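You operate a simulated robot arm through the tools that you are given. There is no shell and no other tool. Be economical: measure what you need, move in short steps, check, and stop when the job is done.

The job below is to be done with a simulated robot arm. You get a single attempt, and the scene is never put back.

TASK
Cool the open printer, switch it off and put its card away.
Fine: dial to COOL, green key once, switch off only when it shows READY; then the card into the small white holder.
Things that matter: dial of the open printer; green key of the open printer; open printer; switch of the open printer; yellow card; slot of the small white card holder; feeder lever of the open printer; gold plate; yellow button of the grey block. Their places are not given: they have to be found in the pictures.

Only the result counts: the job must be done as asked and must still hold three seconds after the hand-in. Knocking over, shifting, dropping, spilling or breaking anything else fails it.

THE ROBOT
A 7-joint arm with a two-finger parallel gripper, fixed in place. Base frame: the origin is at the foot of the arm, x ahead of it, y to its left, z up. Units: mm, rad, N and s.
Its first joint turns from -1.152 to 1.152 rad. Payload 2.4 kg.
The tool frame sits at the grasp point between the pads (the TCP): z along the fingers, y along the line on which they close. The tips reach 30 mm beyond it. Largest opening 94 mm; finger width 28, thickness 10; the body of the gripper, 50 by 96 mm, starts 55 mm behind the TCP.
Orientation is that of the tool frame in the base frame, as [roll, pitch, yaw] about the fixed x, y, z axes, in that order (R = Rz(yaw) Ry(pitch) Rx(roll)). With the fingers straight down and closing along the base's y, the tool's x points along the base's -x, its y along +y and its z along -z.

THE INTERFACE
- The arm moves only by the tool nudge_tool. Its argument "targets" is one flat list of numbers, 7 for each row, row after row: the closure in counts, from 0 (fully open) to 255 (shut), then the shift along the tool's x, y, z in units of 30 mm (1.0 is 30 mm), then the turn, a rotation vector about the tool's x, y, z in units of 6 degrees (1.0 is 6 degrees). In form: [hand, tx, ty, tz, wx, wy, wz, hand, tx, ty, tz, wx, wy, wz, ...]. A call has 1 to 8 rows; each row shifts and turns the commanded pose from where the row before left it, along the tool's axes as they then stand. A call with a number of a shift or a turn outside -1 to 1 is refused whole. Rows are played at 5 a second. More than 50 mm and 0.15 rad between two rows, or a gripper value outside its range, and nothing of the call is played. A pose out of reach is approached as far as the arm can. The call stops where the force on the tool passes 40 N (or 10 N more than at its start, if that is more) or the arm is blocked; 0.2 s more then pass. Each finger travels about 153 mm/s and halts on what it meets, pressing with about 42 N; the grip force reading is that of the motor and also rises with nothing between the fingers. The clock runs only during rows and for 0.2 s after the last one: add rows that do not move to give the fingers time. It gives the time, the measured TCP pose, the force on the tool (base axes), the opening and the grip force at its end, in the units of the frame above (readings bear some noise).
- Cameras (640 x 400 px; columns grow to the right, rows downward): "scene" is fixed at [57.4, 494.3, 1444.5]; the picture's right is [-0.52, -0.85, 0.00], its down [-0.47, 0.29, -0.84] and it looks along [0.71, -0.44, -0.55] (base axes); focal length 357 px, centre (320, 200). "wrist" rides on the gripper at [-37, 0, -58] in the tool frame; the picture's right is [0.00, -1.00, 0.00], its down [0.97, 0.00, -0.24] and it looks along [0.24, 0.00, 0.97] (tool axes); focal length 218 px, centre (320, 200).
- capture(camera): a new picture of that camera. It takes no simulated time.
- measure_at(camera, pixels): there is no depth. For up to 12 entries [column, row, z] of the newest picture of that camera ("zoom" is the newest enlarged one), the place [x, y] in the base frame at which the ray of that pixel passes the height z, good to about 2 mm. It takes no simulated time.
- enlarge(camera, box): a new picture of the part [left, top, right, bottom] of that camera's present view, enlarged. It takes no simulated time.
- job_done(): hands the job in; it is judged then, once.

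Go step by step. Measure first, check grasps and placings, and put right what went wrong. The budget is 80 turns and 38 pictures, counting those below and the enlarged ones. Unless the task says otherwise, let go and move clear before handing in, and close with one line.

The tools are called after "Request:" by a JSON object that holds its "op" and its "data". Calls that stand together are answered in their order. nudge_tool: Moves the arm, as the interface text tells. Its arguments: {"type":"object","properties":{"targets":{"type":"array","items":{"type":"number"}}},"required":["targets"]} The other tools are called the same way: capture (camera) takes a picture; measure_at (camera, pixels) gives the place at which the rays of pixels pass given heights; enlarge (camera, box) takes an enlarged picture of a part of a camera's view; job_done () hands the job in.

At the start:

```text
time_s: 0.0
tcp_pos: [345.2, 26.5, 1233.8]
ee_rot: [-3.141, -0.001, 3.141]
contact_force: [0.3, 0.4, 0.8]
finger_gap: 93.9
grasp_force: 0.1
```

scene: 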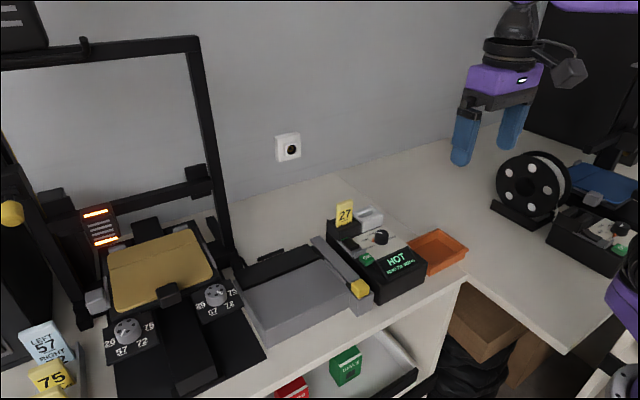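
wrist: 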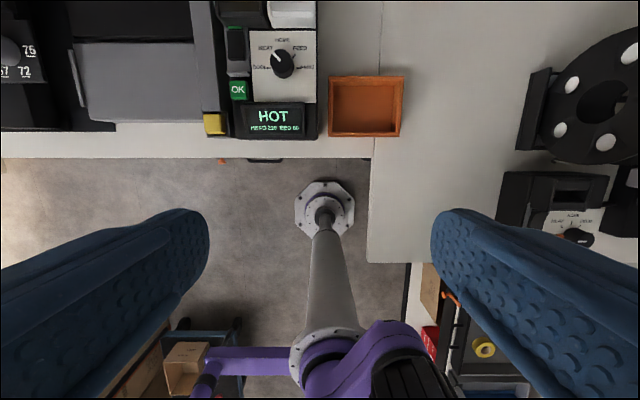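

The scene shows a frame printer with a gold plate at left, a control box showing HOT (395,262), and a second box at the right. I will enlarge these to identify the parts.

Request:
{"op": "enlarge", "data": {"camera": "scene", "box": [300, 180, 480, 310]}}

Request:
{"op": "enlarge", "data": {"camera": "wrist", "box": [190, 0, 420, 144]}}

Request:
{"op": "enlarge", "data": {"camera": "scene", "box": [0, 160, 300, 400]}}

```text
3.08 times, centred on (390, 245) of scene
```

zoom: 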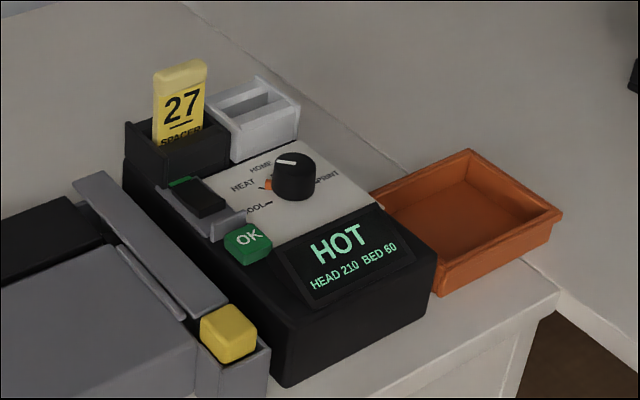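

```text
2.78 times, centred on (305, 72) of wrist
```

zoom: 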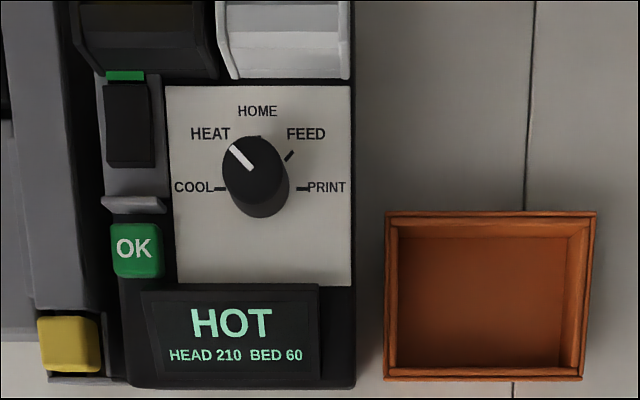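

```text
1.67 times, centred on (150, 280) of scene
```

zoom: 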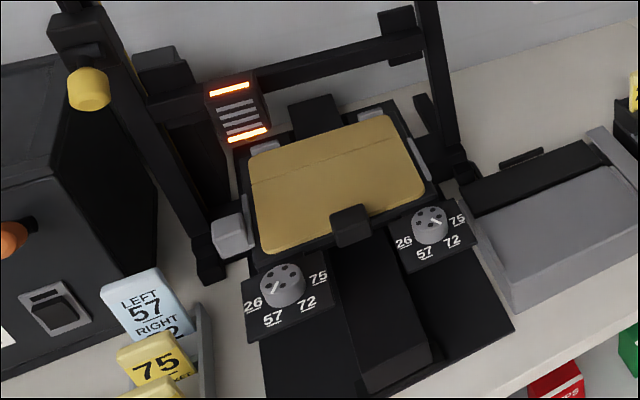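

The control box has its dial on HEAT, an OK key, a black rocker switch with green at one end, card 27 in a black holder and a white holder beside it. I will triangulate heights using both cameras.

Request:
{"op": "measure_at", "data": {"camera": "wrist", "pixels": [[282, 58, 990], [282, 58, 1040], [239, 90, 990], [239, 90, 1040], [235, 43, 990], [235, 43, 1040], [213, 124, 990], [213, 124, 1040], [304, 103, 990], [304, 103, 1040]]}}

Request:
{"op": "measure_at", "data": {"camera": "scene", "pixels": [[382, 233, 990], [382, 233, 1040], [369, 258, 990], [369, 258, 1040], [355, 236, 990], [355, 236, 1040], [364, 288, 990], [364, 288, 1040], [345, 213, 1000], [345, 213, 1060], [371, 216, 1000], [371, 216, 1040]]}}

Request:
{"op": "enlarge", "data": {"camera": "scene", "box": [480, 130, 640, 300]}}

```text
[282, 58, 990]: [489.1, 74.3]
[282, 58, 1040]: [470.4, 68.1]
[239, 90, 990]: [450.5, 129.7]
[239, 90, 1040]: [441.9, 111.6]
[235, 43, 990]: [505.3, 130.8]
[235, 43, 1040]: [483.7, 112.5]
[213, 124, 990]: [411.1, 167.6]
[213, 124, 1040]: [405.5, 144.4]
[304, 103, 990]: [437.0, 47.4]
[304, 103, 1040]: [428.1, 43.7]
```

```text
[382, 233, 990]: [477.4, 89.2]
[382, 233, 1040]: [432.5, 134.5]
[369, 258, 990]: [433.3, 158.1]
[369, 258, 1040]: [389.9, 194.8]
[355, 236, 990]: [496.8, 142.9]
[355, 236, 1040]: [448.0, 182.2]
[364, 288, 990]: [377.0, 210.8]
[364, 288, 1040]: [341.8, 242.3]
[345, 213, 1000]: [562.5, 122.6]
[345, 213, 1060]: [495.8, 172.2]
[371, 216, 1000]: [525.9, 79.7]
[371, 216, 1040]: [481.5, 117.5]
```

```text
2.35 times, centred on (560, 215) of scene
```

zoom: 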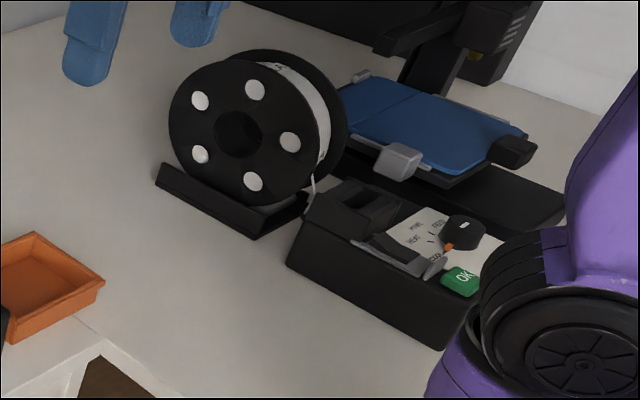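

The two cameras suggest the box's controls sit lower than I assumed, so I will check with clear landmarks (tray, table corner).

Request:
{"op": "measure_at", "data": {"camera": "wrist", "pixels": [[330, 136, 958], [330, 136, 930], [369, 157, 958], [369, 157, 930], [403, 78, 958], [403, 78, 930], [304, 11, 990], [304, 11, 960]]}}

Request:
{"op": "measure_at", "data": {"camera": "scene", "pixels": [[426, 276, 958], [426, 276, 930], [465, 279, 958], [465, 279, 930], [458, 240, 958], [458, 240, 930]]}}

```text
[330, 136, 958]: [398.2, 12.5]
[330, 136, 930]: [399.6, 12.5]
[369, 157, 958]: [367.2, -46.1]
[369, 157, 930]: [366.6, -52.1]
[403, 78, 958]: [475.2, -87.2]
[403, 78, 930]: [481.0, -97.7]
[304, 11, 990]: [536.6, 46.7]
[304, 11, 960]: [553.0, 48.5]
```

```text
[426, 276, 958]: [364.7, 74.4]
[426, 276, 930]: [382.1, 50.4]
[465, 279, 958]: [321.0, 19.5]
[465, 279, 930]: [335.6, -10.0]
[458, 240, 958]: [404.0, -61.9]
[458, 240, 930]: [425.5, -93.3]
```

The landmarks suggest the bench under this box is lower than 958. I will move the hand above the control box for a closer look.

Request:
{"op": "nudge_tool", "data": {"targets": [0, -0.6, 0.55, 0.5, 0, 0, 0, 0, -0.6, 0.55, 0.5, 0, 0, 0, 0, -0.6, 0.55, 0.5, 0, 0, 0, 0, -0.6, 0.55, 0.5, 0, 0, 0, 0, 0, 0, 0, 0, 0, 0]}}

Request:
{"op": "capture", "data": {"camera": "wrist"}}

```text
time_s: 1.2
tcp_pos: [418.1, 93.0, 1173.4]
ee_rot: [-3.141, -0.001, -3.141]
contact_force: [-0.2, 0.3, -0.2]
finger_gap: 94.0
grasp_force: 0.0
```

```text
31 pictures are left
```

wrist: 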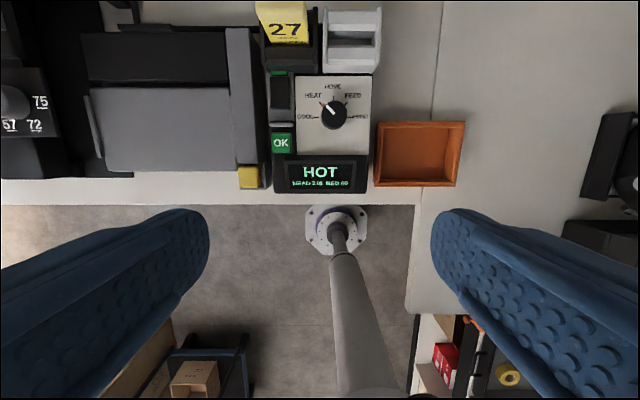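

A better view; I will triangulate again from here.

Request:
{"op": "measure_at", "data": {"camera": "wrist", "pixels": [[281, 143, 990], [281, 143, 940], [333, 113, 990], [333, 113, 940], [249, 177, 990], [249, 177, 940], [414, 205, 958], [414, 205, 900], [280, 92, 990], [280, 92, 940], [378, 187, 958], [378, 187, 900]]}}

Request:
{"op": "enlarge", "data": {"camera": "wrist", "box": [230, 0, 410, 200]}}

Request:
{"op": "enlarge", "data": {"camera": "scene", "box": [320, 190, 440, 265]}}

```text
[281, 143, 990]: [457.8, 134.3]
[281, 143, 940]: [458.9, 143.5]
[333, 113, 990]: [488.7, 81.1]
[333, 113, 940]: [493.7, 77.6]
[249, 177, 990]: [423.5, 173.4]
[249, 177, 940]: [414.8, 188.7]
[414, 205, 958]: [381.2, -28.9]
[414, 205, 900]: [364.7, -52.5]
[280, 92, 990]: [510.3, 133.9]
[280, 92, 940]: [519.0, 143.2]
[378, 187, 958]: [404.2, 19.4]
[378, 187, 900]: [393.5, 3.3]
```

```text
2.00 times, centred on (320, 100) of wrist
```

zoom: 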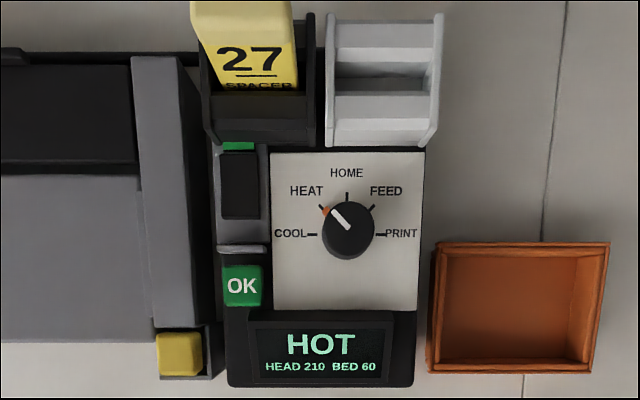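

```text
5.33 times, centred on (380, 228) of scene
```

zoom: 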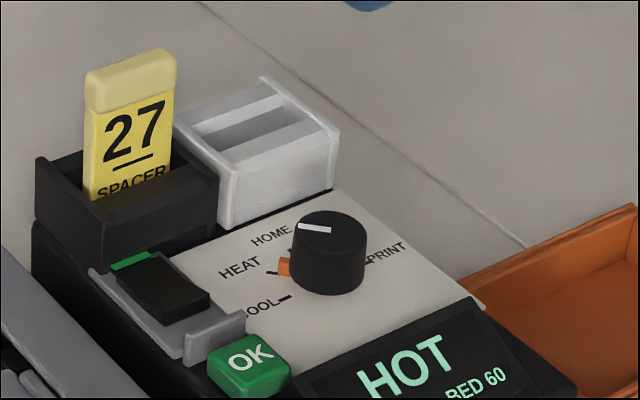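

Triangulation puts the key top at about (458,139,963), dial top at (490,80,978), rocker near (512,136). I go above the dial with the fingers part closed for a closer look.

Request:
{"op": "nudge_tool", "data": {"targets": [0, -0.6, -0.11, 0.85, 0, 0, 0, 50, -0.6, -0.11, 0.85, 0, 0, 0, 105, -0.6, -0.11, 0.85, 0, 0, 0, 105, -0.6, -0.11, 0.85, 0, 0, 0, 105, 0, 0, 0, 0, 0, 0]}}

Request:
{"op": "capture", "data": {"camera": "wrist"}}

Request:
{"op": "enlarge", "data": {"camera": "scene", "box": [320, 180, 440, 265]}}

```text
time_s: 2.4
tcp_pos: [490.9, 79.0, 1070.0]
ee_rot: [-3.142, 0.0, -3.14]
contact_force: [0.1, -0.3, -0.2]
finger_gap: 55.3
grasp_force: 0.1
```

```text
28 pictures are left
```

wrist: 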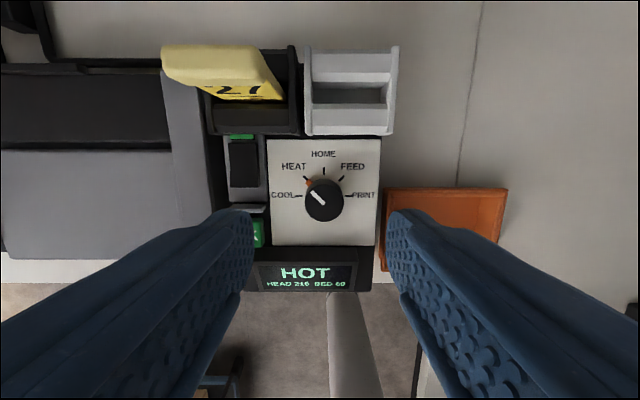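

```text
4.71 times, centred on (380, 222) of scene
```

zoom: 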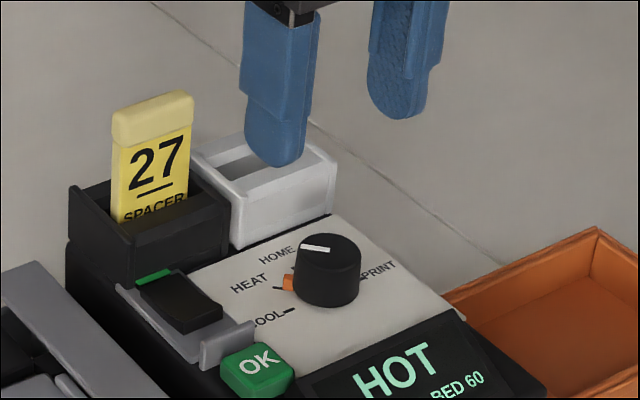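

I will measure dial, switch, key, card and holder at this close range.

Request:
{"op": "measure_at", "data": {"camera": "wrist", "pixels": [[324, 195, 978], [324, 195, 960], [244, 162, 978], [244, 162, 960], [224, 65, 1030], [224, 65, 1010], [348, 93, 1000], [348, 93, 980], [260, 232, 963], [304, 200, 965], [344, 200, 965], [267, 139, 955]]}}

Request:
{"op": "measure_at", "data": {"camera": "zoom", "pixels": [[327, 252, 978], [327, 252, 960], [180, 297, 978], [180, 297, 960], [152, 113, 1060], [152, 113, 1020], [268, 165, 1000], [268, 165, 980], [258, 360, 963], [331, 213, 955], [331, 213, 940]]}}

```text
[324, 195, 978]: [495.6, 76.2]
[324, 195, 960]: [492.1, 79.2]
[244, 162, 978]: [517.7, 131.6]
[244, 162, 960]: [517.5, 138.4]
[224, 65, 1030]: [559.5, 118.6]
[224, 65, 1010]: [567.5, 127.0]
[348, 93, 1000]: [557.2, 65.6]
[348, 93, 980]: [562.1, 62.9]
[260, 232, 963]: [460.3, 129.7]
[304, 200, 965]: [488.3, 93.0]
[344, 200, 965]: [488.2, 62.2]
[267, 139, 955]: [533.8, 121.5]
```

```text
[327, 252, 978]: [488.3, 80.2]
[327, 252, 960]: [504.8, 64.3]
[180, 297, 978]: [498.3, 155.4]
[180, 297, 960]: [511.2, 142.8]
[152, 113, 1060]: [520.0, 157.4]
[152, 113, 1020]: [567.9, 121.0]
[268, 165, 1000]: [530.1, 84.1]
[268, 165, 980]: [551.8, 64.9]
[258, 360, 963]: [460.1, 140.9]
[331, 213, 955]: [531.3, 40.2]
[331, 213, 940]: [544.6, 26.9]
```

Dial sits at about (493,78) with top near 976 and is about 31 mm wide. Lowering around it with the fingers at 55 mm.

Request:
{"op": "nudge_tool", "data": {"targets": [105, -0.07, -0.03, 0.9, 0, 0, 0, 105, 0, 0, 0.9, 0, 0, 0, 105, 0, 0, 0.8, 0, 0, 0, 105, 0, 0, 0, 0, 0, 0]}}

Request:
{"op": "capture", "data": {"camera": "wrist"}}

Request:
{"op": "enlarge", "data": {"camera": "scene", "box": [320, 180, 440, 265]}}

```text
time_s: 3.4
tcp_pos: [491.2, 78.4, 991.4]
ee_rot: [-3.14, -0.001, 3.141]
contact_force: [0.2, 0.3, -0.2]
finger_gap: 55.3
grasp_force: 0.0
```

```text
26 pictures are left
```

wrist: 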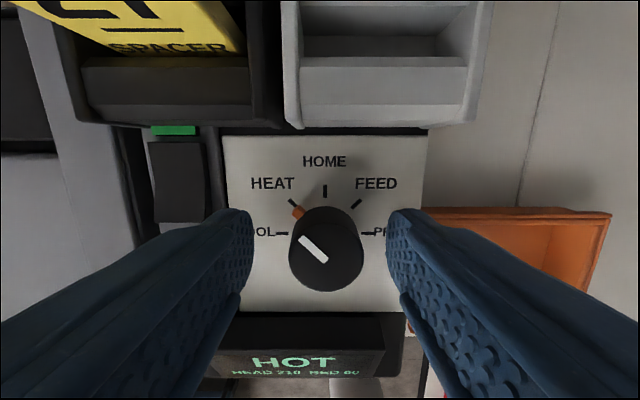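

```text
4.71 times, centred on (380, 222) of scene
```

zoom: 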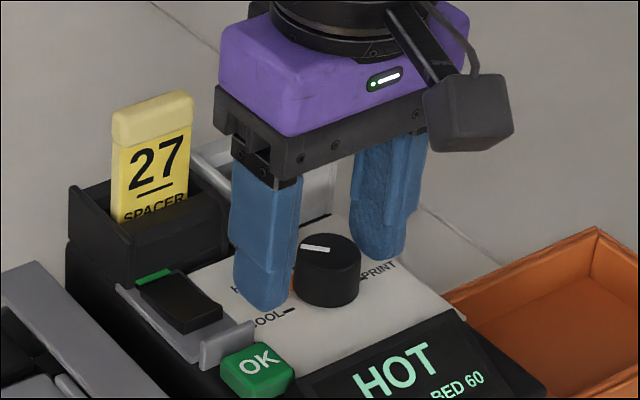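

The dial is centred between the fingers (325,247). Closing on it.

Request:
{"op": "nudge_tool", "data": {"targets": [150, 0, 0, 0, 0, 0, 0, 180, 0, 0, 0, 0, 0, 0, 180, 0, 0, 0, 0, 0, 0, 180, 0, 0, 0, 0, 0, 0]}}

```text
time_s: 4.4
tcp_pos: [490.6, 78.7, 992.1]
ee_rot: [3.139, 0.001, 3.14]
contact_force: [-0.2, -7.0, -2.1]
finger_gap: 31.8
grasp_force: 3.5
```

Dial gripped (gap 31.8). Turning 45° counter-clockwise seen from above (tool z negative).

Request:
{"op": "nudge_tool", "data": {"targets": [185, 0, 0, 0, 0, 0, -1, 185, 0, 0, 0, 0, 0, -1, 185, 0, 0, 0, 0, 0, -1, 185, 0, 0, 0, 0, 0, -1, 185, 0, 0, 0, 0, 0, -1, 185, 0, 0, 0, 0, 0, -1, 185, 0, 0, 0, 0, 0, -1, 185, 0, 0, 0, 0, 0, -0.5]}}

Request:
{"op": "capture", "data": {"camera": "wrist"}}

Request:
{"op": "enlarge", "data": {"camera": "scene", "box": [320, 180, 440, 265]}}

```text
time_s: 6.2
tcp_pos: [491.0, 80.7, 993.2]
ee_rot: [3.14, -0.001, -2.353]
contact_force: [-12.0, 4.9, 13.5]
finger_gap: 29.0
grasp_force: 45.2
```

```text
24 pictures are left
```

wrist: 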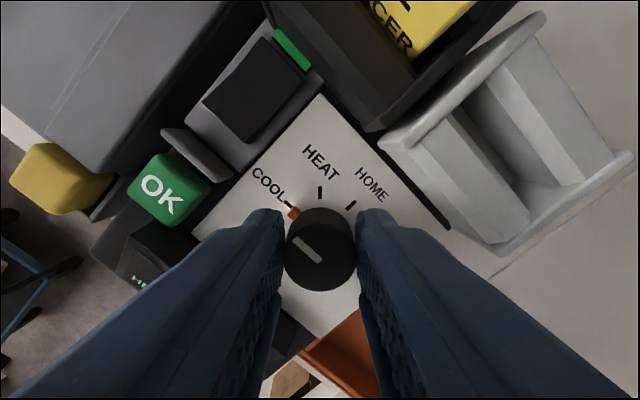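

```text
4.71 times, centred on (380, 222) of scene
```

zoom: 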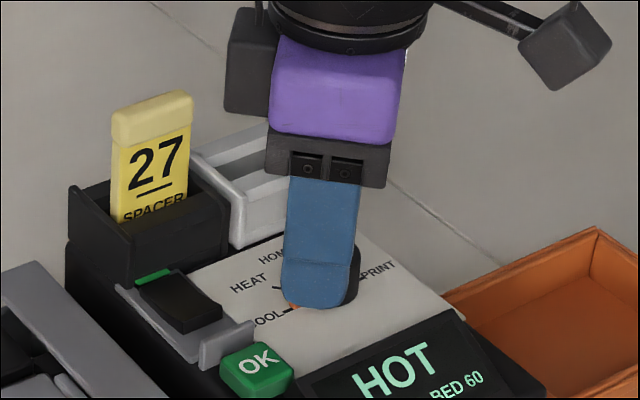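

The orange pointer now sits at the COOL tick (290,208). Releasing and rising to verify.

Request:
{"op": "nudge_tool", "data": {"targets": [120, 0, 0, 0, 0, 0, 0, 105, 0, 0, 0, 0, 0, 0, 105, 0, 0, -0.8, 0, 0, 0, 105, 0, 0, -1, 0, 0, 0, 105, 0, 0, -0.8, 0, 0, 0]}}

Request:
{"op": "capture", "data": {"camera": "wrist"}}

```text
time_s: 7.4
tcp_pos: [491.7, 77.7, 1069.9]
ee_rot: [-3.142, 0.001, -2.358]
contact_force: [-0.1, 0.1, 0.1]
finger_gap: 55.3
grasp_force: 0.1
```

```text
22 pictures are left
```

wrist: 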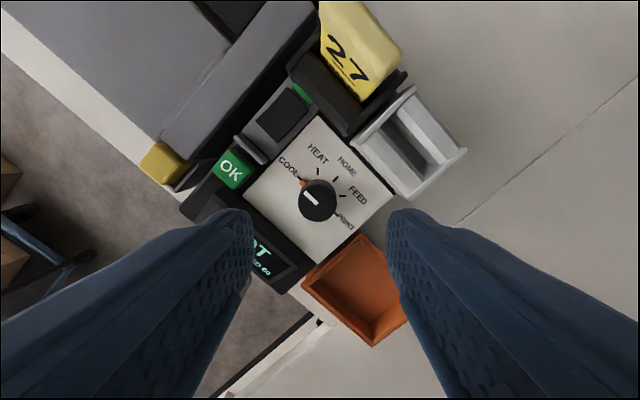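

Dial points at COOL. Measuring the key and switch from this view too.

Request:
{"op": "measure_at", "data": {"camera": "wrist", "pixels": [[230, 170, 963], [280, 114, 962], [255, 150, 965], [312, 196, 976], [310, 95, 985], [275, 95, 960], [400, 150, 980], [375, 50, 1021]]}}

```text
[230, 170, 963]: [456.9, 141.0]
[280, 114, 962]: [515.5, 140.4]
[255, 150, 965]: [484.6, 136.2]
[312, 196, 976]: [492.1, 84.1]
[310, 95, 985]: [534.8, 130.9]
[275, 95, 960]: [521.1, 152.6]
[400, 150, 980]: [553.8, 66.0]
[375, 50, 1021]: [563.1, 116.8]
```

Key centre is about (458,138,963). I turn the hand another 45° so the closed tips are narrow toward the guard, closing the fingers.

Request:
{"op": "nudge_tool", "data": {"targets": [150, 0, 0, 0, 0, 0, -0.94, 200, 0, 0, 0, 0, 0, -0.94, 255, 0, 0, 0, 0, 0, -0.94, 255, 0, 0, 0, 0, 0, -0.94, 255, 0, 0, 0, 0, 0, -0.94, 255, 0, 0, 0, 0, 0, -0.94, 255, 0, 0, 0, 0, 0, -0.94, 255, 0, 0, 0, 0, 0, -0.94]}}

Request:
{"op": "nudge_tool", "data": {"targets": [255, -0.67, 0.37, 0.5, 0, 0, 0, 255, -0.67, 0.37, 0.5, 0, 0, 0, 255, -0.67, 0.37, 0.5, 0, 0, 0, 255, 0, 0, 0, 0, 0, 0]}}

Request:
{"op": "capture", "data": {"camera": "wrist"}}

Request:
{"op": "enlarge", "data": {"camera": "scene", "box": [320, 180, 440, 265]}}

```text
time_s: 9.2
tcp_pos: [492.4, 79.1, 1071.5]
ee_rot: [-3.141, -0.002, -1.566]
contact_force: [-1.1, -0.5, 0.1]
finger_gap: 0.0
grasp_force: 32.9
```

```text
time_s: 10.2
tcp_pos: [458.1, 139.3, 1025.9]
ee_rot: [-3.141, 0.0, -1.569]
contact_force: [-0.5, -0.2, -0.3]
finger_gap: 0.0
grasp_force: 33.6
```

```text
21 pictures are left
```

wrist: 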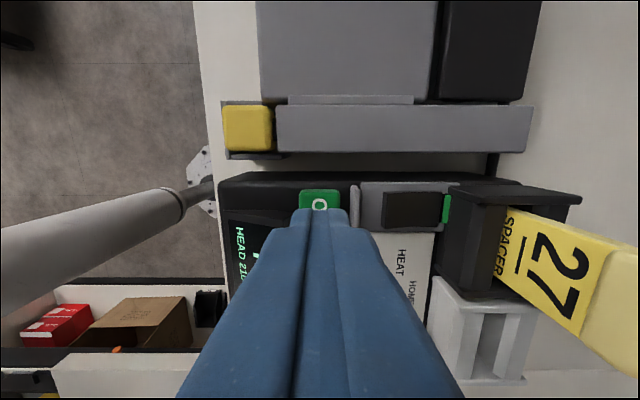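

```text
4.71 times, centred on (380, 222) of scene
```

zoom: 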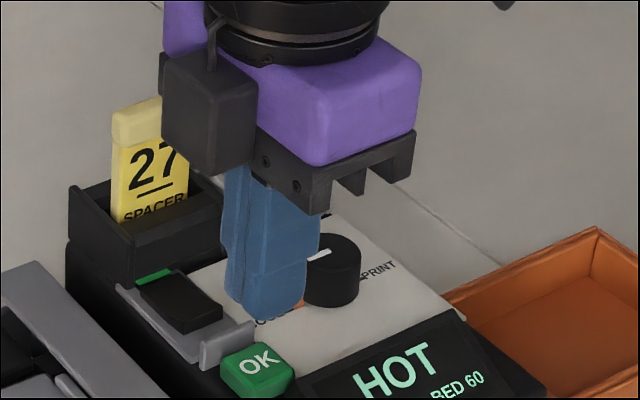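

Tips are centred over the key (319,205). Lowering near the key top, then pressing in small steps.

Request:
{"op": "nudge_tool", "data": {"targets": [255, 0, 0, 0.9, 0, 0, 0, 255, 0, 0, 0.15, 0, 0, 0, 255, 0, 0, 0, 0, 0, 0]}}

Request:
{"op": "enlarge", "data": {"camera": "scene", "box": [320, 180, 440, 285]}}

```text
time_s: 11.0
tcp_pos: [458.7, 139.9, 994.8]
ee_rot: [3.141, 0.001, -1.569]
contact_force: [0.2, -0.7, 0.2]
finger_gap: 0.1
grasp_force: 33.3
```

```text
3.81 times, centred on (380, 232) of scene
```

zoom: 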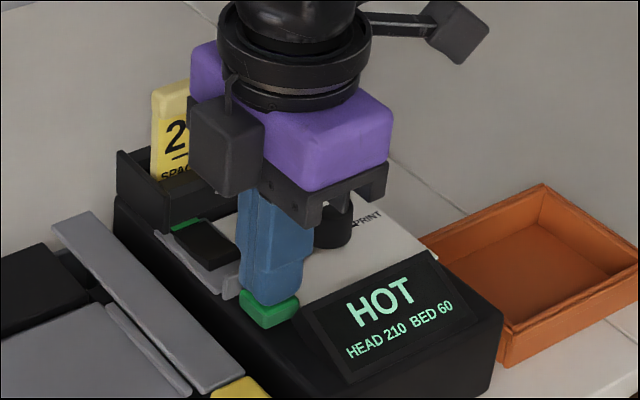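

The tips are just over the key. Pressing about 5 mm.

Request:
{"op": "nudge_tool", "data": {"targets": [255, 0, 0, 0.06, 0, 0, 0, 255, 0, 0, 0.06, 0, 0, 0, 255, 0, 0, 0.06, 0, 0, 0]}}

```text
time_s: 11.8
tcp_pos: [458.5, 138.1, 988.4]
ee_rot: [3.141, -0.002, -1.57]
contact_force: [-0.9, 0.4, 1.9]
finger_gap: 0.0
grasp_force: 33.1
```

Only a small force (1.9 N) yet. Continuing a bit and checking the display.

Request:
{"op": "nudge_tool", "data": {"targets": [255, 0, 0, 0.06, 0, 0, 0, 255, 0, 0, 0.06, 0, 0, 0]}}

Request:
{"op": "enlarge", "data": {"camera": "scene", "box": [320, 180, 440, 285]}}

```text
time_s: 12.4
tcp_pos: [458.5, 138.2, 985.9]
ee_rot: [-3.141, 0.001, -1.571]
contact_force: [-4.8, 0.0, 16.1]
finger_gap: 0.0
grasp_force: 33.4
```

```text
3.81 times, centred on (380, 232) of scene
```

zoom: 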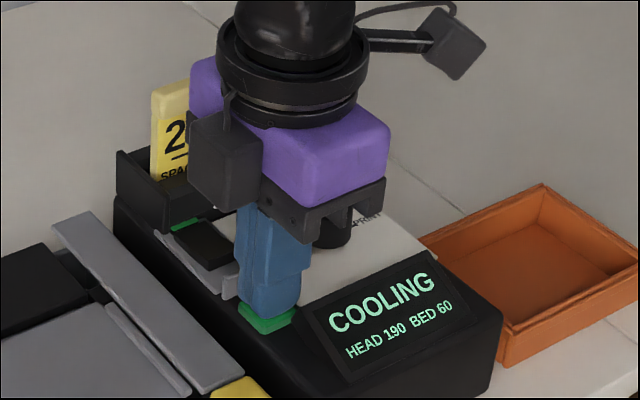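

Display now shows COOLING. Releasing the key straight up and moving clear to look at the switch.

Request:
{"op": "nudge_tool", "data": {"targets": [255, 0, 0, -1, 0, 0, 0, 255, 0, 0, -1, 0, 0, 0, 255, 0, 0, -0.8, 0, 0, 0, 255, -0.2, 0, -0.3, 0, 0, 0, 255, 0, 0, 0, 0, 0, 0]}}

Request:
{"op": "enlarge", "data": {"camera": "scene", "box": [325, 215, 405, 265]}}

Request:
{"op": "enlarge", "data": {"camera": "wrist", "box": [290, 120, 540, 320]}}

```text
time_s: 13.6
tcp_pos: [459.2, 144.8, 1078.1]
ee_rot: [3.141, 0.0, -1.569]
contact_force: [0.0, 0.3, 0.2]
finger_gap: 0.0
grasp_force: 33.0
```

```text
8.00 times, centred on (365, 240) of scene
```

zoom: 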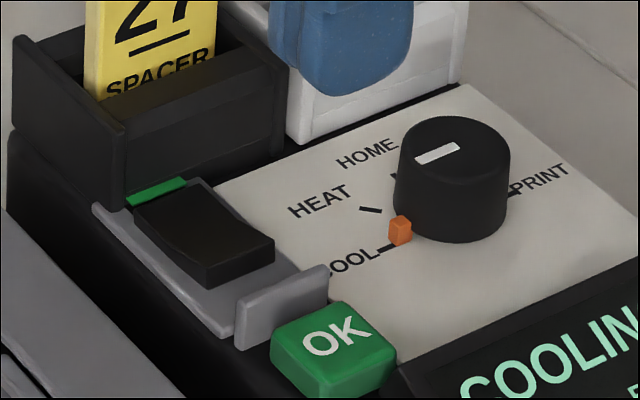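

```text
2.00 times, centred on (415, 220) of wrist
```

zoom: 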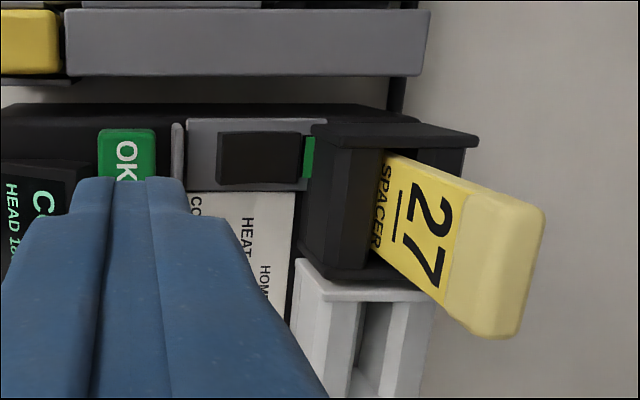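

The rocker's near end (zoom 235,250) is raised and the far end by the green strip is down, so off means pressing the near end after READY. Measuring that end and the card.

Request:
{"op": "measure_at", "data": {"camera": "zoom", "pixels": [[228, 160, 968], [228, 160, 960], [290, 160, 960], [178, 155, 968], [525, 265, 1021], [440, 240, 1021], [520, 200, 1021], [310, 160, 990], [150, 170, 962]]}}

Request:
{"op": "measure_at", "data": {"camera": "scene", "pixels": [[354.4, 247, 968], [354.4, 247, 960]]}}

```text
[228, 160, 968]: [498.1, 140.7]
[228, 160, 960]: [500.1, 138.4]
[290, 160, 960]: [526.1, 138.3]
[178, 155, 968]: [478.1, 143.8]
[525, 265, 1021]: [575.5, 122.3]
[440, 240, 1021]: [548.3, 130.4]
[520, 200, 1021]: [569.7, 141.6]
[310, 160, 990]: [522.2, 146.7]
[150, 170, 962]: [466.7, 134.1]
```

```text
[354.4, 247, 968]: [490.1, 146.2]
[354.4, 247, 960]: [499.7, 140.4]
```

Rocker near end is at about (500,139,965); its pivot near x=514 and the guard near x=479. Moving above it while the printer cools.

Request:
{"op": "nudge_tool", "data": {"targets": [255, 0.1, -0.7, 0, 0, 0, 0, 255, 0.1, -0.7, 0, 0, 0, 0, 255, 0, 0, 1, 0, 0, 0, 255, 0, 0, 1, 0, 0, 0, 255, 0, 0, 0, 0, 0, 0, 255, 0, 0, 0, 0, 0, 0, 255, 0, 0, 0, 0, 0, 0, 255, 0, 0, 0, 0, 0, 0]}}

Request:
{"op": "enlarge", "data": {"camera": "scene", "box": [320, 190, 440, 290]}}

Request:
{"op": "enlarge", "data": {"camera": "wrist", "box": [220, 100, 540, 300]}}

```text
time_s: 15.4
tcp_pos: [500.2, 138.0, 1020.1]
ee_rot: [3.141, 0.0, -1.57]
contact_force: [0.5, 0.2, 0.6]
finger_gap: 0.1
grasp_force: 33.4
```

```text
4.00 times, centred on (380, 240) of scene
```

zoom: 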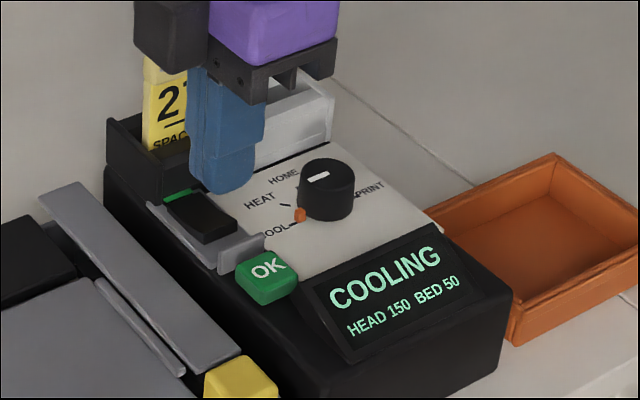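

```text
2.00 times, centred on (380, 200) of wrist
```

zoom: 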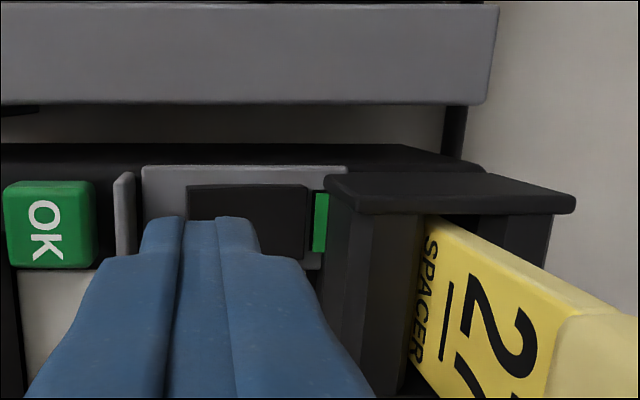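

HEAD 150, BED 50 – still cooling. Waiting in place with idle rows.

Request:
{"op": "nudge_tool", "data": {"targets": [255, 0, 0, 0, 0, 0, 0, 255, 0, 0, 0, 0, 0, 0, 255, 0, 0, 0, 0, 0, 0, 255, 0, 0, 0, 0, 0, 0, 255, 0, 0, 0, 0, 0, 0, 255, 0, 0, 0, 0, 0, 0, 255, 0, 0, 0, 0, 0, 0, 255, 0, 0, 0, 0, 0, 0]}}

Request:
{"op": "nudge_tool", "data": {"targets": [255, 0, 0, 0, 0, 0, 0, 255, 0, 0, 0, 0, 0, 0, 255, 0, 0, 0, 0, 0, 0, 255, 0, 0, 0, 0, 0, 0, 255, 0, 0, 0, 0, 0, 0, 255, 0, 0, 0, 0, 0, 0, 255, 0, 0, 0, 0, 0, 0, 255, 0, 0, 0, 0, 0, 0]}}

Request:
{"op": "nudge_tool", "data": {"targets": [255, 0, 0, 0, 0, 0, 0, 255, 0, 0, 0, 0, 0, 0, 255, 0, 0, 0, 0, 0, 0, 255, 0, 0, 0, 0, 0, 0, 255, 0, 0, 0, 0, 0, 0, 255, 0, 0, 0, 0, 0, 0, 255, 0, 0, 0, 0, 0, 0, 255, 0, 0, 0, 0, 0, 0]}}

Request:
{"op": "nudge_tool", "data": {"targets": [255, 0, 0, 0, 0, 0, 0, 255, 0, 0, 0, 0, 0, 0, 255, 0, 0, 0, 0, 0, 0, 255, 0, 0, 0, 0, 0, 0, 255, 0, 0, 0, 0, 0, 0, 255, 0, 0, 0, 0, 0, 0, 255, 0, 0, 0, 0, 0, 0, 255, 0, 0, 0, 0, 0, 0]}}

Request:
{"op": "nudge_tool", "data": {"targets": [255, 0, 0, 0, 0, 0, 0, 255, 0, 0, 0, 0, 0, 0, 255, 0, 0, 0, 0, 0, 0, 255, 0, 0, 0, 0, 0, 0, 255, 0, 0, 0, 0, 0, 0, 255, 0, 0, 0, 0, 0, 0, 255, 0, 0, 0, 0, 0, 0, 255, 0, 0, 0, 0, 0, 0]}}

Request:
{"op": "enlarge", "data": {"camera": "scene", "box": [320, 190, 440, 290]}}

```text
time_s: 17.2
tcp_pos: [500.2, 138.0, 1019.1]
ee_rot: [3.139, 0.0, -1.568]
contact_force: [-0.1, 0.0, -0.2]
finger_gap: 0.0
grasp_force: 32.9
```

```text
time_s: 19.0
tcp_pos: [499.4, 138.8, 1019.7]
ee_rot: [3.141, -0.001, -1.569]
contact_force: [0.5, -0.4, -0.1]
finger_gap: 0.1
grasp_force: 33.5
```

```text
time_s: 20.8
tcp_pos: [499.7, 138.3, 1020.0]
ee_rot: [-3.141, -0.001, -1.568]
contact_force: [0.1, 0.0, -0.8]
finger_gap: 0.0
grasp_force: 32.8
```

```text
time_s: 22.6
tcp_pos: [499.7, 139.2, 1019.7]
ee_rot: [-3.141, 0.0, -1.569]
contact_force: [-0.2, 0.1, 0.5]
finger_gap: 0.1
grasp_force: 32.9
```

```text
time_s: 24.4
tcp_pos: [500.5, 138.3, 1019.2]
ee_rot: [-3.141, 0.0, -1.57]
contact_force: [-0.6, -0.3, 0.0]
finger_gap: 0.0
grasp_force: 32.6
```

```text
4.00 times, centred on (380, 240) of scene
```

zoom: 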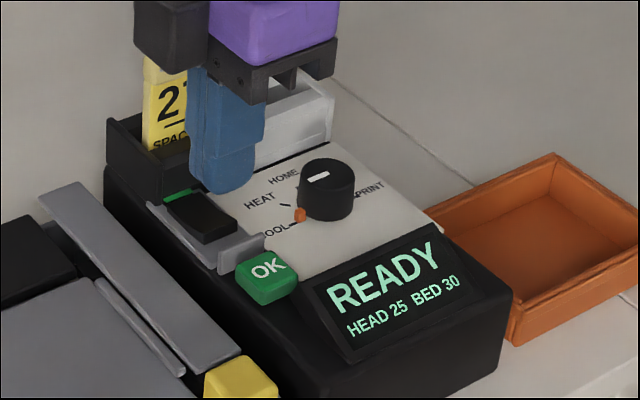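

READY is shown. Pressing the raised near end of the rocker.

Request:
{"op": "nudge_tool", "data": {"targets": [255, 0, 0, 0.6, 0, 0, 0, 255, 0, 0, 0.15, 0, 0, 0, 255, 0, 0, 0.08, 0, 0, 0, 255, 0, 0, 0.08, 0, 0, 0, 255, 0, 0, 0.06, 0, 0, 0]}}

Request:
{"op": "enlarge", "data": {"camera": "scene", "box": [320, 190, 440, 290]}}

```text
time_s: 25.6
tcp_pos: [500.4, 139.4, 989.5]
ee_rot: [3.14, 0.001, -1.57]
contact_force: [-6.1, -1.7, 10.7]
finger_gap: 0.0
grasp_force: 33.5
```

```text
4.00 times, centred on (380, 240) of scene
```

zoom: 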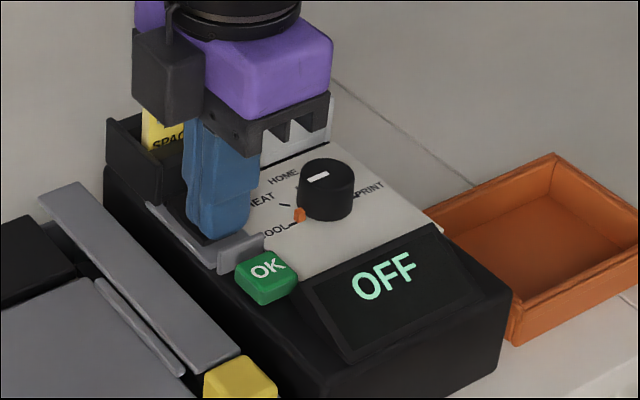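

Printer shows OFF. Rising and moving to look down on both holders.

Request:
{"op": "nudge_tool", "data": {"targets": [255, 0, 0, -1, 0, 0, 0, 255, 0, 0, -1, 0, 0, 0, 255, 0, 0, -1, 0, 0, 0, 255, 0, 0, -1, 0, 0, 0, 200, 0.6, -0.7, 0, 0, 0, 0, 150, 0.6, -0.7, 0, 0, 0, 0, 150, 0.6, -0.67, 0, 0, 0, 0, 150, 0, 0, 0, 0, 0, 0]}}

Request:
{"op": "capture", "data": {"camera": "wrist"}}

Request:
{"op": "enlarge", "data": {"camera": "scene", "box": [320, 180, 440, 280]}}

```text
time_s: 27.4
tcp_pos: [562.9, 85.5, 1107.4]
ee_rot: [-3.141, -0.001, -1.566]
contact_force: [0.2, -0.1, -0.8]
finger_gap: 38.7
grasp_force: 0.1
```

```text
11 pictures are left
```

wrist: 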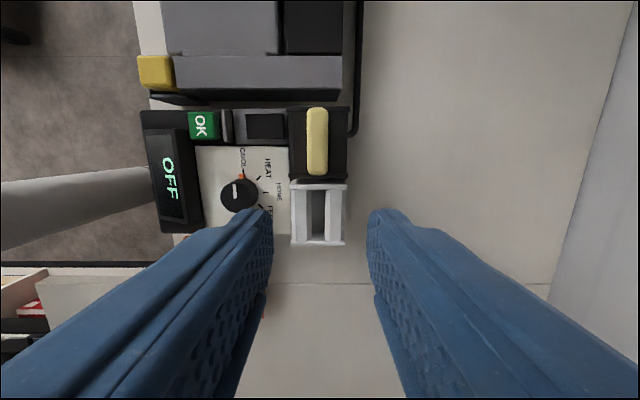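

```text
4.00 times, centred on (380, 230) of scene
```

zoom: 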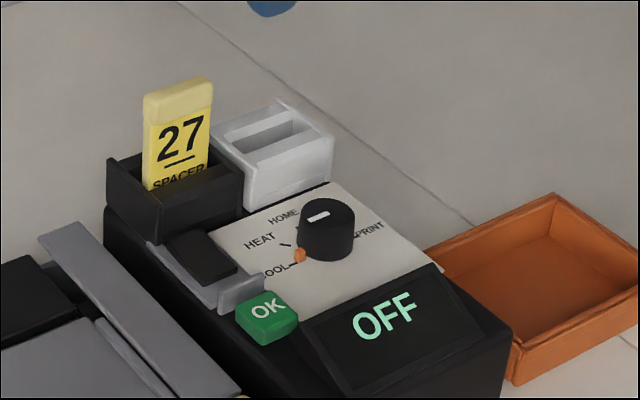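

OFF, and the wrist view sees the card top (317,141) and white slot (318,213) cleanly. Measuring both.

Request:
{"op": "measure_at", "data": {"camera": "wrist", "pixels": [[317, 141, 1021], [306, 141, 1021], [329, 141, 1021], [317, 108, 1021], [317, 175, 1021], [309, 190, 980], [327, 190, 980], [309, 241, 980], [327, 241, 980], [318, 187, 980], [318, 242, 980], [290, 125, 980]]}}

Request:
{"op": "measure_at", "data": {"camera": "zoom", "pixels": [[178, 92, 1021], [178, 92, 1015], [272, 140, 980], [272, 140, 970], [180, 188, 980], [228, 122, 985], [328, 135, 985], [272, 97, 985]]}}

```text
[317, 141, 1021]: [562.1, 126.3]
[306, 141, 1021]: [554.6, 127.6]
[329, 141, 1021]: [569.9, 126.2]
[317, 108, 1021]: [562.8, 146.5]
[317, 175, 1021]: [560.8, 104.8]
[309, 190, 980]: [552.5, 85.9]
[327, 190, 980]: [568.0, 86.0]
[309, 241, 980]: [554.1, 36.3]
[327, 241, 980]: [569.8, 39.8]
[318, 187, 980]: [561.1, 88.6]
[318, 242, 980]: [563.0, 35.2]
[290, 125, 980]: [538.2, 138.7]
```

```text
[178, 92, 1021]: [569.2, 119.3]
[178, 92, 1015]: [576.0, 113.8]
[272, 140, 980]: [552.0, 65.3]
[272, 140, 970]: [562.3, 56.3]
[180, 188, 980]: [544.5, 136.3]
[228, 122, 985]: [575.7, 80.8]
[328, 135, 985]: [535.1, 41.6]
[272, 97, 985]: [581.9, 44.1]
```

Card is about 15 mm thick and 41 mm wide. Enlarging to see the slot shape precisely.

Request:
{"op": "enlarge", "data": {"camera": "wrist", "box": [250, 95, 390, 255]}}

```text
2.50 times, centred on (320, 175) of wrist
```

zoom: 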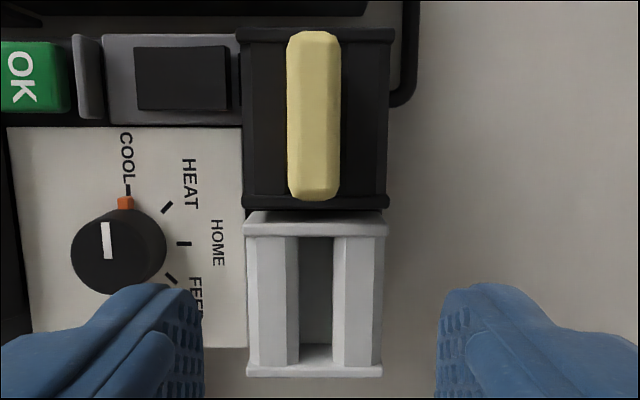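

Measuring slot and holder corners precisely in this zoom.

Request:
{"op": "measure_at", "data": {"camera": "zoom", "pixels": [[247, 376, 985], [382, 376, 985], [247, 376, 975], [382, 376, 975], [298, 237, 975], [334, 237, 975], [299, 345, 975], [333, 345, 975], [288, 115, 1026], [341, 115, 1026], [314, 30, 1026], [314, 201, 1026]]}}

Request:
{"op": "measure_at", "data": {"camera": "scene", "pixels": [[403, 214, 985], [403, 214, 975], [388, 204.5, 985], [388, 204.5, 975]]}}

```text
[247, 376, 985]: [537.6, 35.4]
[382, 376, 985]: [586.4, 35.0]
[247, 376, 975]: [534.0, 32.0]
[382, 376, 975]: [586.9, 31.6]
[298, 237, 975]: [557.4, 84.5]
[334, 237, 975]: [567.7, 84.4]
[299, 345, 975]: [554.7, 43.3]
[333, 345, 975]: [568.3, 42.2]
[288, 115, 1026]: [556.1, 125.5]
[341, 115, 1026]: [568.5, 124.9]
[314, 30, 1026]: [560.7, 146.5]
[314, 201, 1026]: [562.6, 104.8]
```

```text
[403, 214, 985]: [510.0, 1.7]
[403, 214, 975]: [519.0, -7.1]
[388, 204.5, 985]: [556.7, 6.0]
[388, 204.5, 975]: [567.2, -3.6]
```

Card centre ≈(562,125), top ≈1026; white slot centre ≈(562,60.5), holder rims ≈977. Moving over the card and down to grasp its upper part with tips at ~986.

Request:
{"op": "nudge_tool", "data": {"targets": [150, -0.66, 0, 0, 0, 0, 0, 150, -0.66, 0, 0, 0, 0, 0, 150, 0, 0, 1, 0, 0, 0, 150, 0, 0, 1, 0, 0, 0, 150, 0, 0, 0.5, 0, 0, 0, 150, 0, 0, 0.5, 0, 0, 0, 150, 0, 0, 0, 0, 0, 0]}}

Request:
{"op": "capture", "data": {"camera": "wrist"}}

```text
time_s: 29.0
tcp_pos: [561.9, 124.7, 1019.2]
ee_rot: [3.141, 0.0, -1.569]
contact_force: [0.2, -0.2, -0.3]
finger_gap: 38.7
grasp_force: 0.1
```

```text
8 pictures are left
```

wrist: 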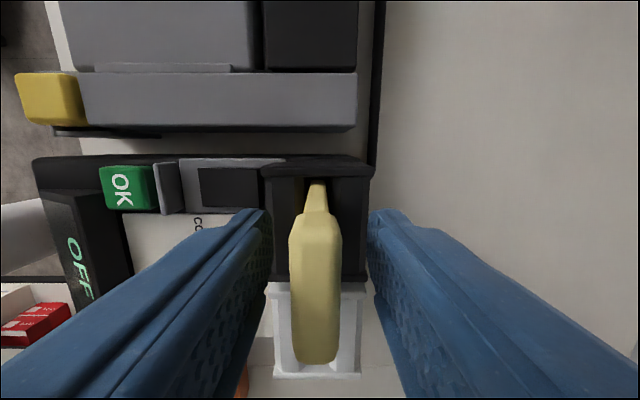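

Card cap is between the fingers (column 316). Small centring then closing.

Request:
{"op": "nudge_tool", "data": {"targets": [175, 0, 0.03, 0, 0, 0, 0, 200, 0, 0, 0, 0, 0, 0, 225, 0, 0, 0, 0, 0, 0, 240, 0, 0, 0, 0, 0, 0, 240, 0, 0, 0, 0, 0, 0, 240, 0, 0, 0, 0, 0, 0]}}

```text
time_s: 30.4
tcp_pos: [561.8, 125.0, 1018.7]
ee_rot: [-3.141, -0.002, -1.571]
contact_force: [-0.4, 0.0, 0.4]
finger_gap: 15.9
grasp_force: 42.4
```

Gripped (15.9 mm, 42 N). Lifting straight up 80 mm.

Request:
{"op": "nudge_tool", "data": {"targets": [245, 0, 0, -0.5, 0, 0, 0, 245, 0, 0, -0.5, 0, 0, 0, 245, 0, 0, -0.8, 0, 0, 0, 245, 0, 0, -0.8, 0, 0, 0, 245, 0, 0, 0, 0, 0, 0]}}

Request:
{"op": "enlarge", "data": {"camera": "scene", "box": [310, 150, 440, 260]}}

```text
time_s: 31.6
tcp_pos: [562.0, 122.7, 1099.9]
ee_rot: [-3.14, 0.001, -1.571]
contact_force: [0.2, 1.0, -0.4]
finger_gap: 16.1
grasp_force: 42.1
```

```text
3.64 times, centred on (375, 205) of scene
```

zoom: 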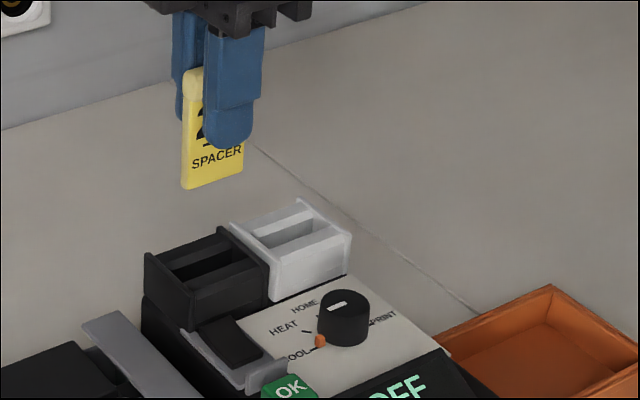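

Card is lifted cleanly and hangs upright. Moving −64.5 mm in y to over the white holder.

Request:
{"op": "nudge_tool", "data": {"targets": [245, 0.7, 0, 0, 0, 0, 0, 245, 0.7, 0, 0, 0, 0, 0, 245, 0.7, 0, 0, 0, 0, 0, 245, 0, 0, 0.5, 0, 0, 0, 245, 0, 0, 0, 0, 0, 0, 245, 0, 0, 0, 0, 0, 0]}}

Request:
{"op": "enlarge", "data": {"camera": "scene", "box": [310, 150, 440, 260]}}

Request:
{"op": "enlarge", "data": {"camera": "wrist", "box": [230, 100, 410, 400]}}

```text
time_s: 33.0
tcp_pos: [561.7, 61.4, 1082.3]
ee_rot: [3.142, 0.0, -1.569]
contact_force: [0.1, 0.6, 0.2]
finger_gap: 16.2
grasp_force: 41.6
```

```text
3.64 times, centred on (375, 205) of scene
```

zoom: 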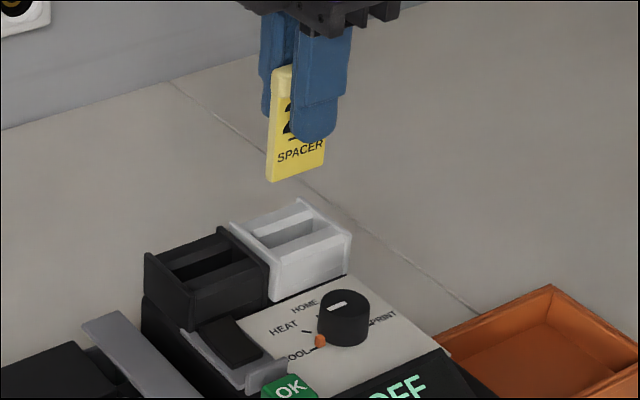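

```text
1.33 times, centred on (320, 250) of wrist
```

zoom: 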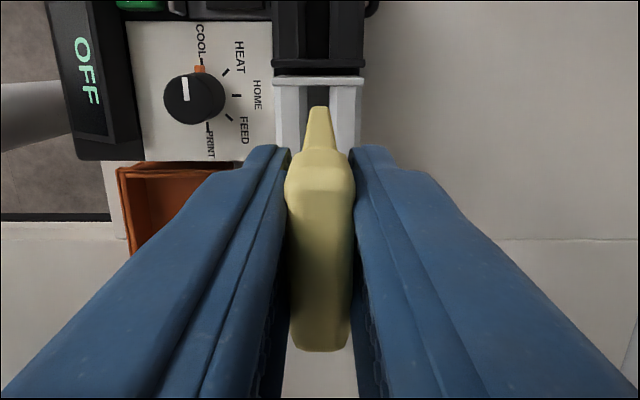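

The card's lower end lines up with the slot in x (zoom columns 307–328). Checking y with the scene camera.

Request:
{"op": "measure_at", "data": {"camera": "scene", "pixels": [[368.6, 197.5, 1030], [368.6, 197.5, 1020], [360.8, 200, 1025], [376.3, 194.9, 1025], [366.7, 215.4, 976], [366.7, 215.4, 970]]}}

Request:
{"op": "measure_at", "data": {"camera": "zoom", "pixels": [[318, 108, 1025], [318, 108, 1030], [272, 78, 976], [363, 78, 976], [317, 78, 976], [307, 90, 970], [328, 90, 970]]}}

```text
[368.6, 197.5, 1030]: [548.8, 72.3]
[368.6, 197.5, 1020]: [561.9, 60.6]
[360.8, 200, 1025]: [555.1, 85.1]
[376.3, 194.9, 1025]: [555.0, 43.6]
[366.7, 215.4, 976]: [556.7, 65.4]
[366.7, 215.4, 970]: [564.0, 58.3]
```

```text
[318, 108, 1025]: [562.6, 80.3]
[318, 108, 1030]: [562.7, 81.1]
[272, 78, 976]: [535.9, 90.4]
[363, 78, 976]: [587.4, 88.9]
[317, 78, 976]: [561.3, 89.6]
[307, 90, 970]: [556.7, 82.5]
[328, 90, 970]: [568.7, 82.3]
```

Card bottom centre (562,60.6) matches the slot centre. Lowering to the seat height in decreasing steps.

Request:
{"op": "nudge_tool", "data": {"targets": [245, 0, 0, 0.8, 0, 0, 0, 245, 0, 0, 0.4, 0, 0, 0, 245, 0, 0, 0.25, 0, 0, 0, 245, 0, 0, 0.2, 0, 0, 0, 245, 0, 0, 0.15, 0, 0, 0, 245, 0, 0, 0.15, 0, 0, 0, 245, 0, 0, 0.1, 0, 0, 0]}}

Request:
{"op": "enlarge", "data": {"camera": "scene", "box": [310, 150, 440, 260]}}

```text
time_s: 34.6
tcp_pos: [561.8, 62.1, 1021.6]
ee_rot: [-3.141, 0.0, -1.567]
contact_force: [0.0, 0.8, -0.3]
finger_gap: 16.1
grasp_force: 41.9
```

```text
3.64 times, centred on (375, 205) of scene
```

zoom: 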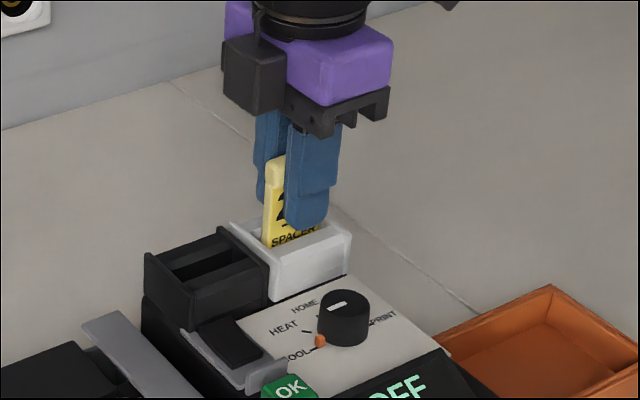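

Card is in the slot without contact force so far. Lowering further in 1.5 mm steps until it seats.

Request:
{"op": "nudge_tool", "data": {"targets": [245, 0, 0, 0.05, 0, 0, 0, 245, 0, 0, 0.05, 0, 0, 0, 245, 0, 0, 0.03, 0, 0, 0]}}

```text
time_s: 35.4
tcp_pos: [561.9, 61.6, 1018.5]
ee_rot: [-3.136, 0.001, -1.569]
contact_force: [-3.3, -1.1, 21.9]
finger_gap: 15.9
grasp_force: 41.4
```

Seated: 22 N upward at the same height it had in the black holder. Easing up slightly and opening.

Request:
{"op": "nudge_tool", "data": {"targets": [245, 0, 0, -0.03, 0, 0, 0, 225, 0, 0, 0, 0, 0, 0, 195, 0, 0, 0, 0, 0, 0, 165, 0, 0, 0, 0, 0, 0, 165, 0, 0, -0.5, 0, 0, 0, 165, 0, 0, -1, 0, 0, 0, 165, 0, 0, -1, 0, 0, 0, 165, 0, 0, -1, 0, 0, 0]}}

Request:
{"op": "enlarge", "data": {"camera": "scene", "box": [310, 180, 440, 290]}}

Request:
{"op": "capture", "data": {"camera": "wrist"}}

```text
time_s: 37.2
tcp_pos: [561.5, 60.1, 1123.5]
ee_rot: [3.141, 0.0, -1.567]
contact_force: [0.0, -0.2, -0.1]
finger_gap: 33.3
grasp_force: 0.1
```

```text
3.64 times, centred on (375, 235) of scene
```

zoom: 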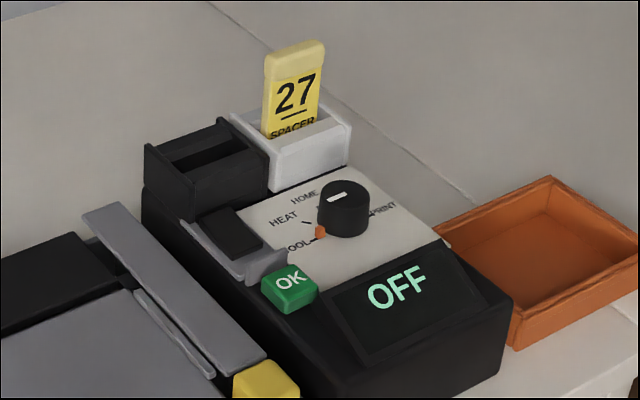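

```text
2 pictures are left
```

wrist: 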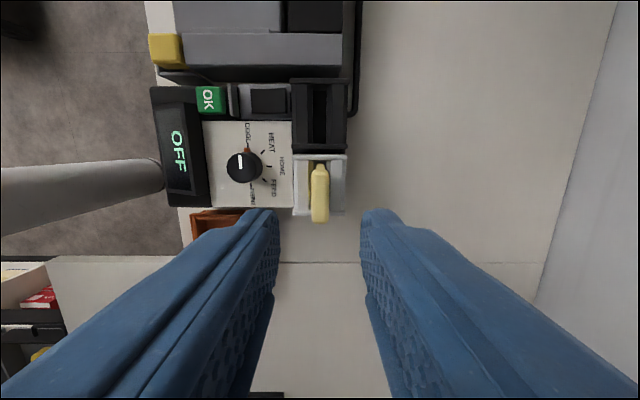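

The card stands upright in the white holder, the display reads OFF, the dial is on COOL and the hand is clear. Handing in.

Request:
{"op": "job_done", "data": {}}

```text
The job is handed in.
```

The open printer was cooled (dial to COOL, green key pressed once) and switched off once it showed READY. Its yellow card now stands in the small white holder, and the job is handed in.
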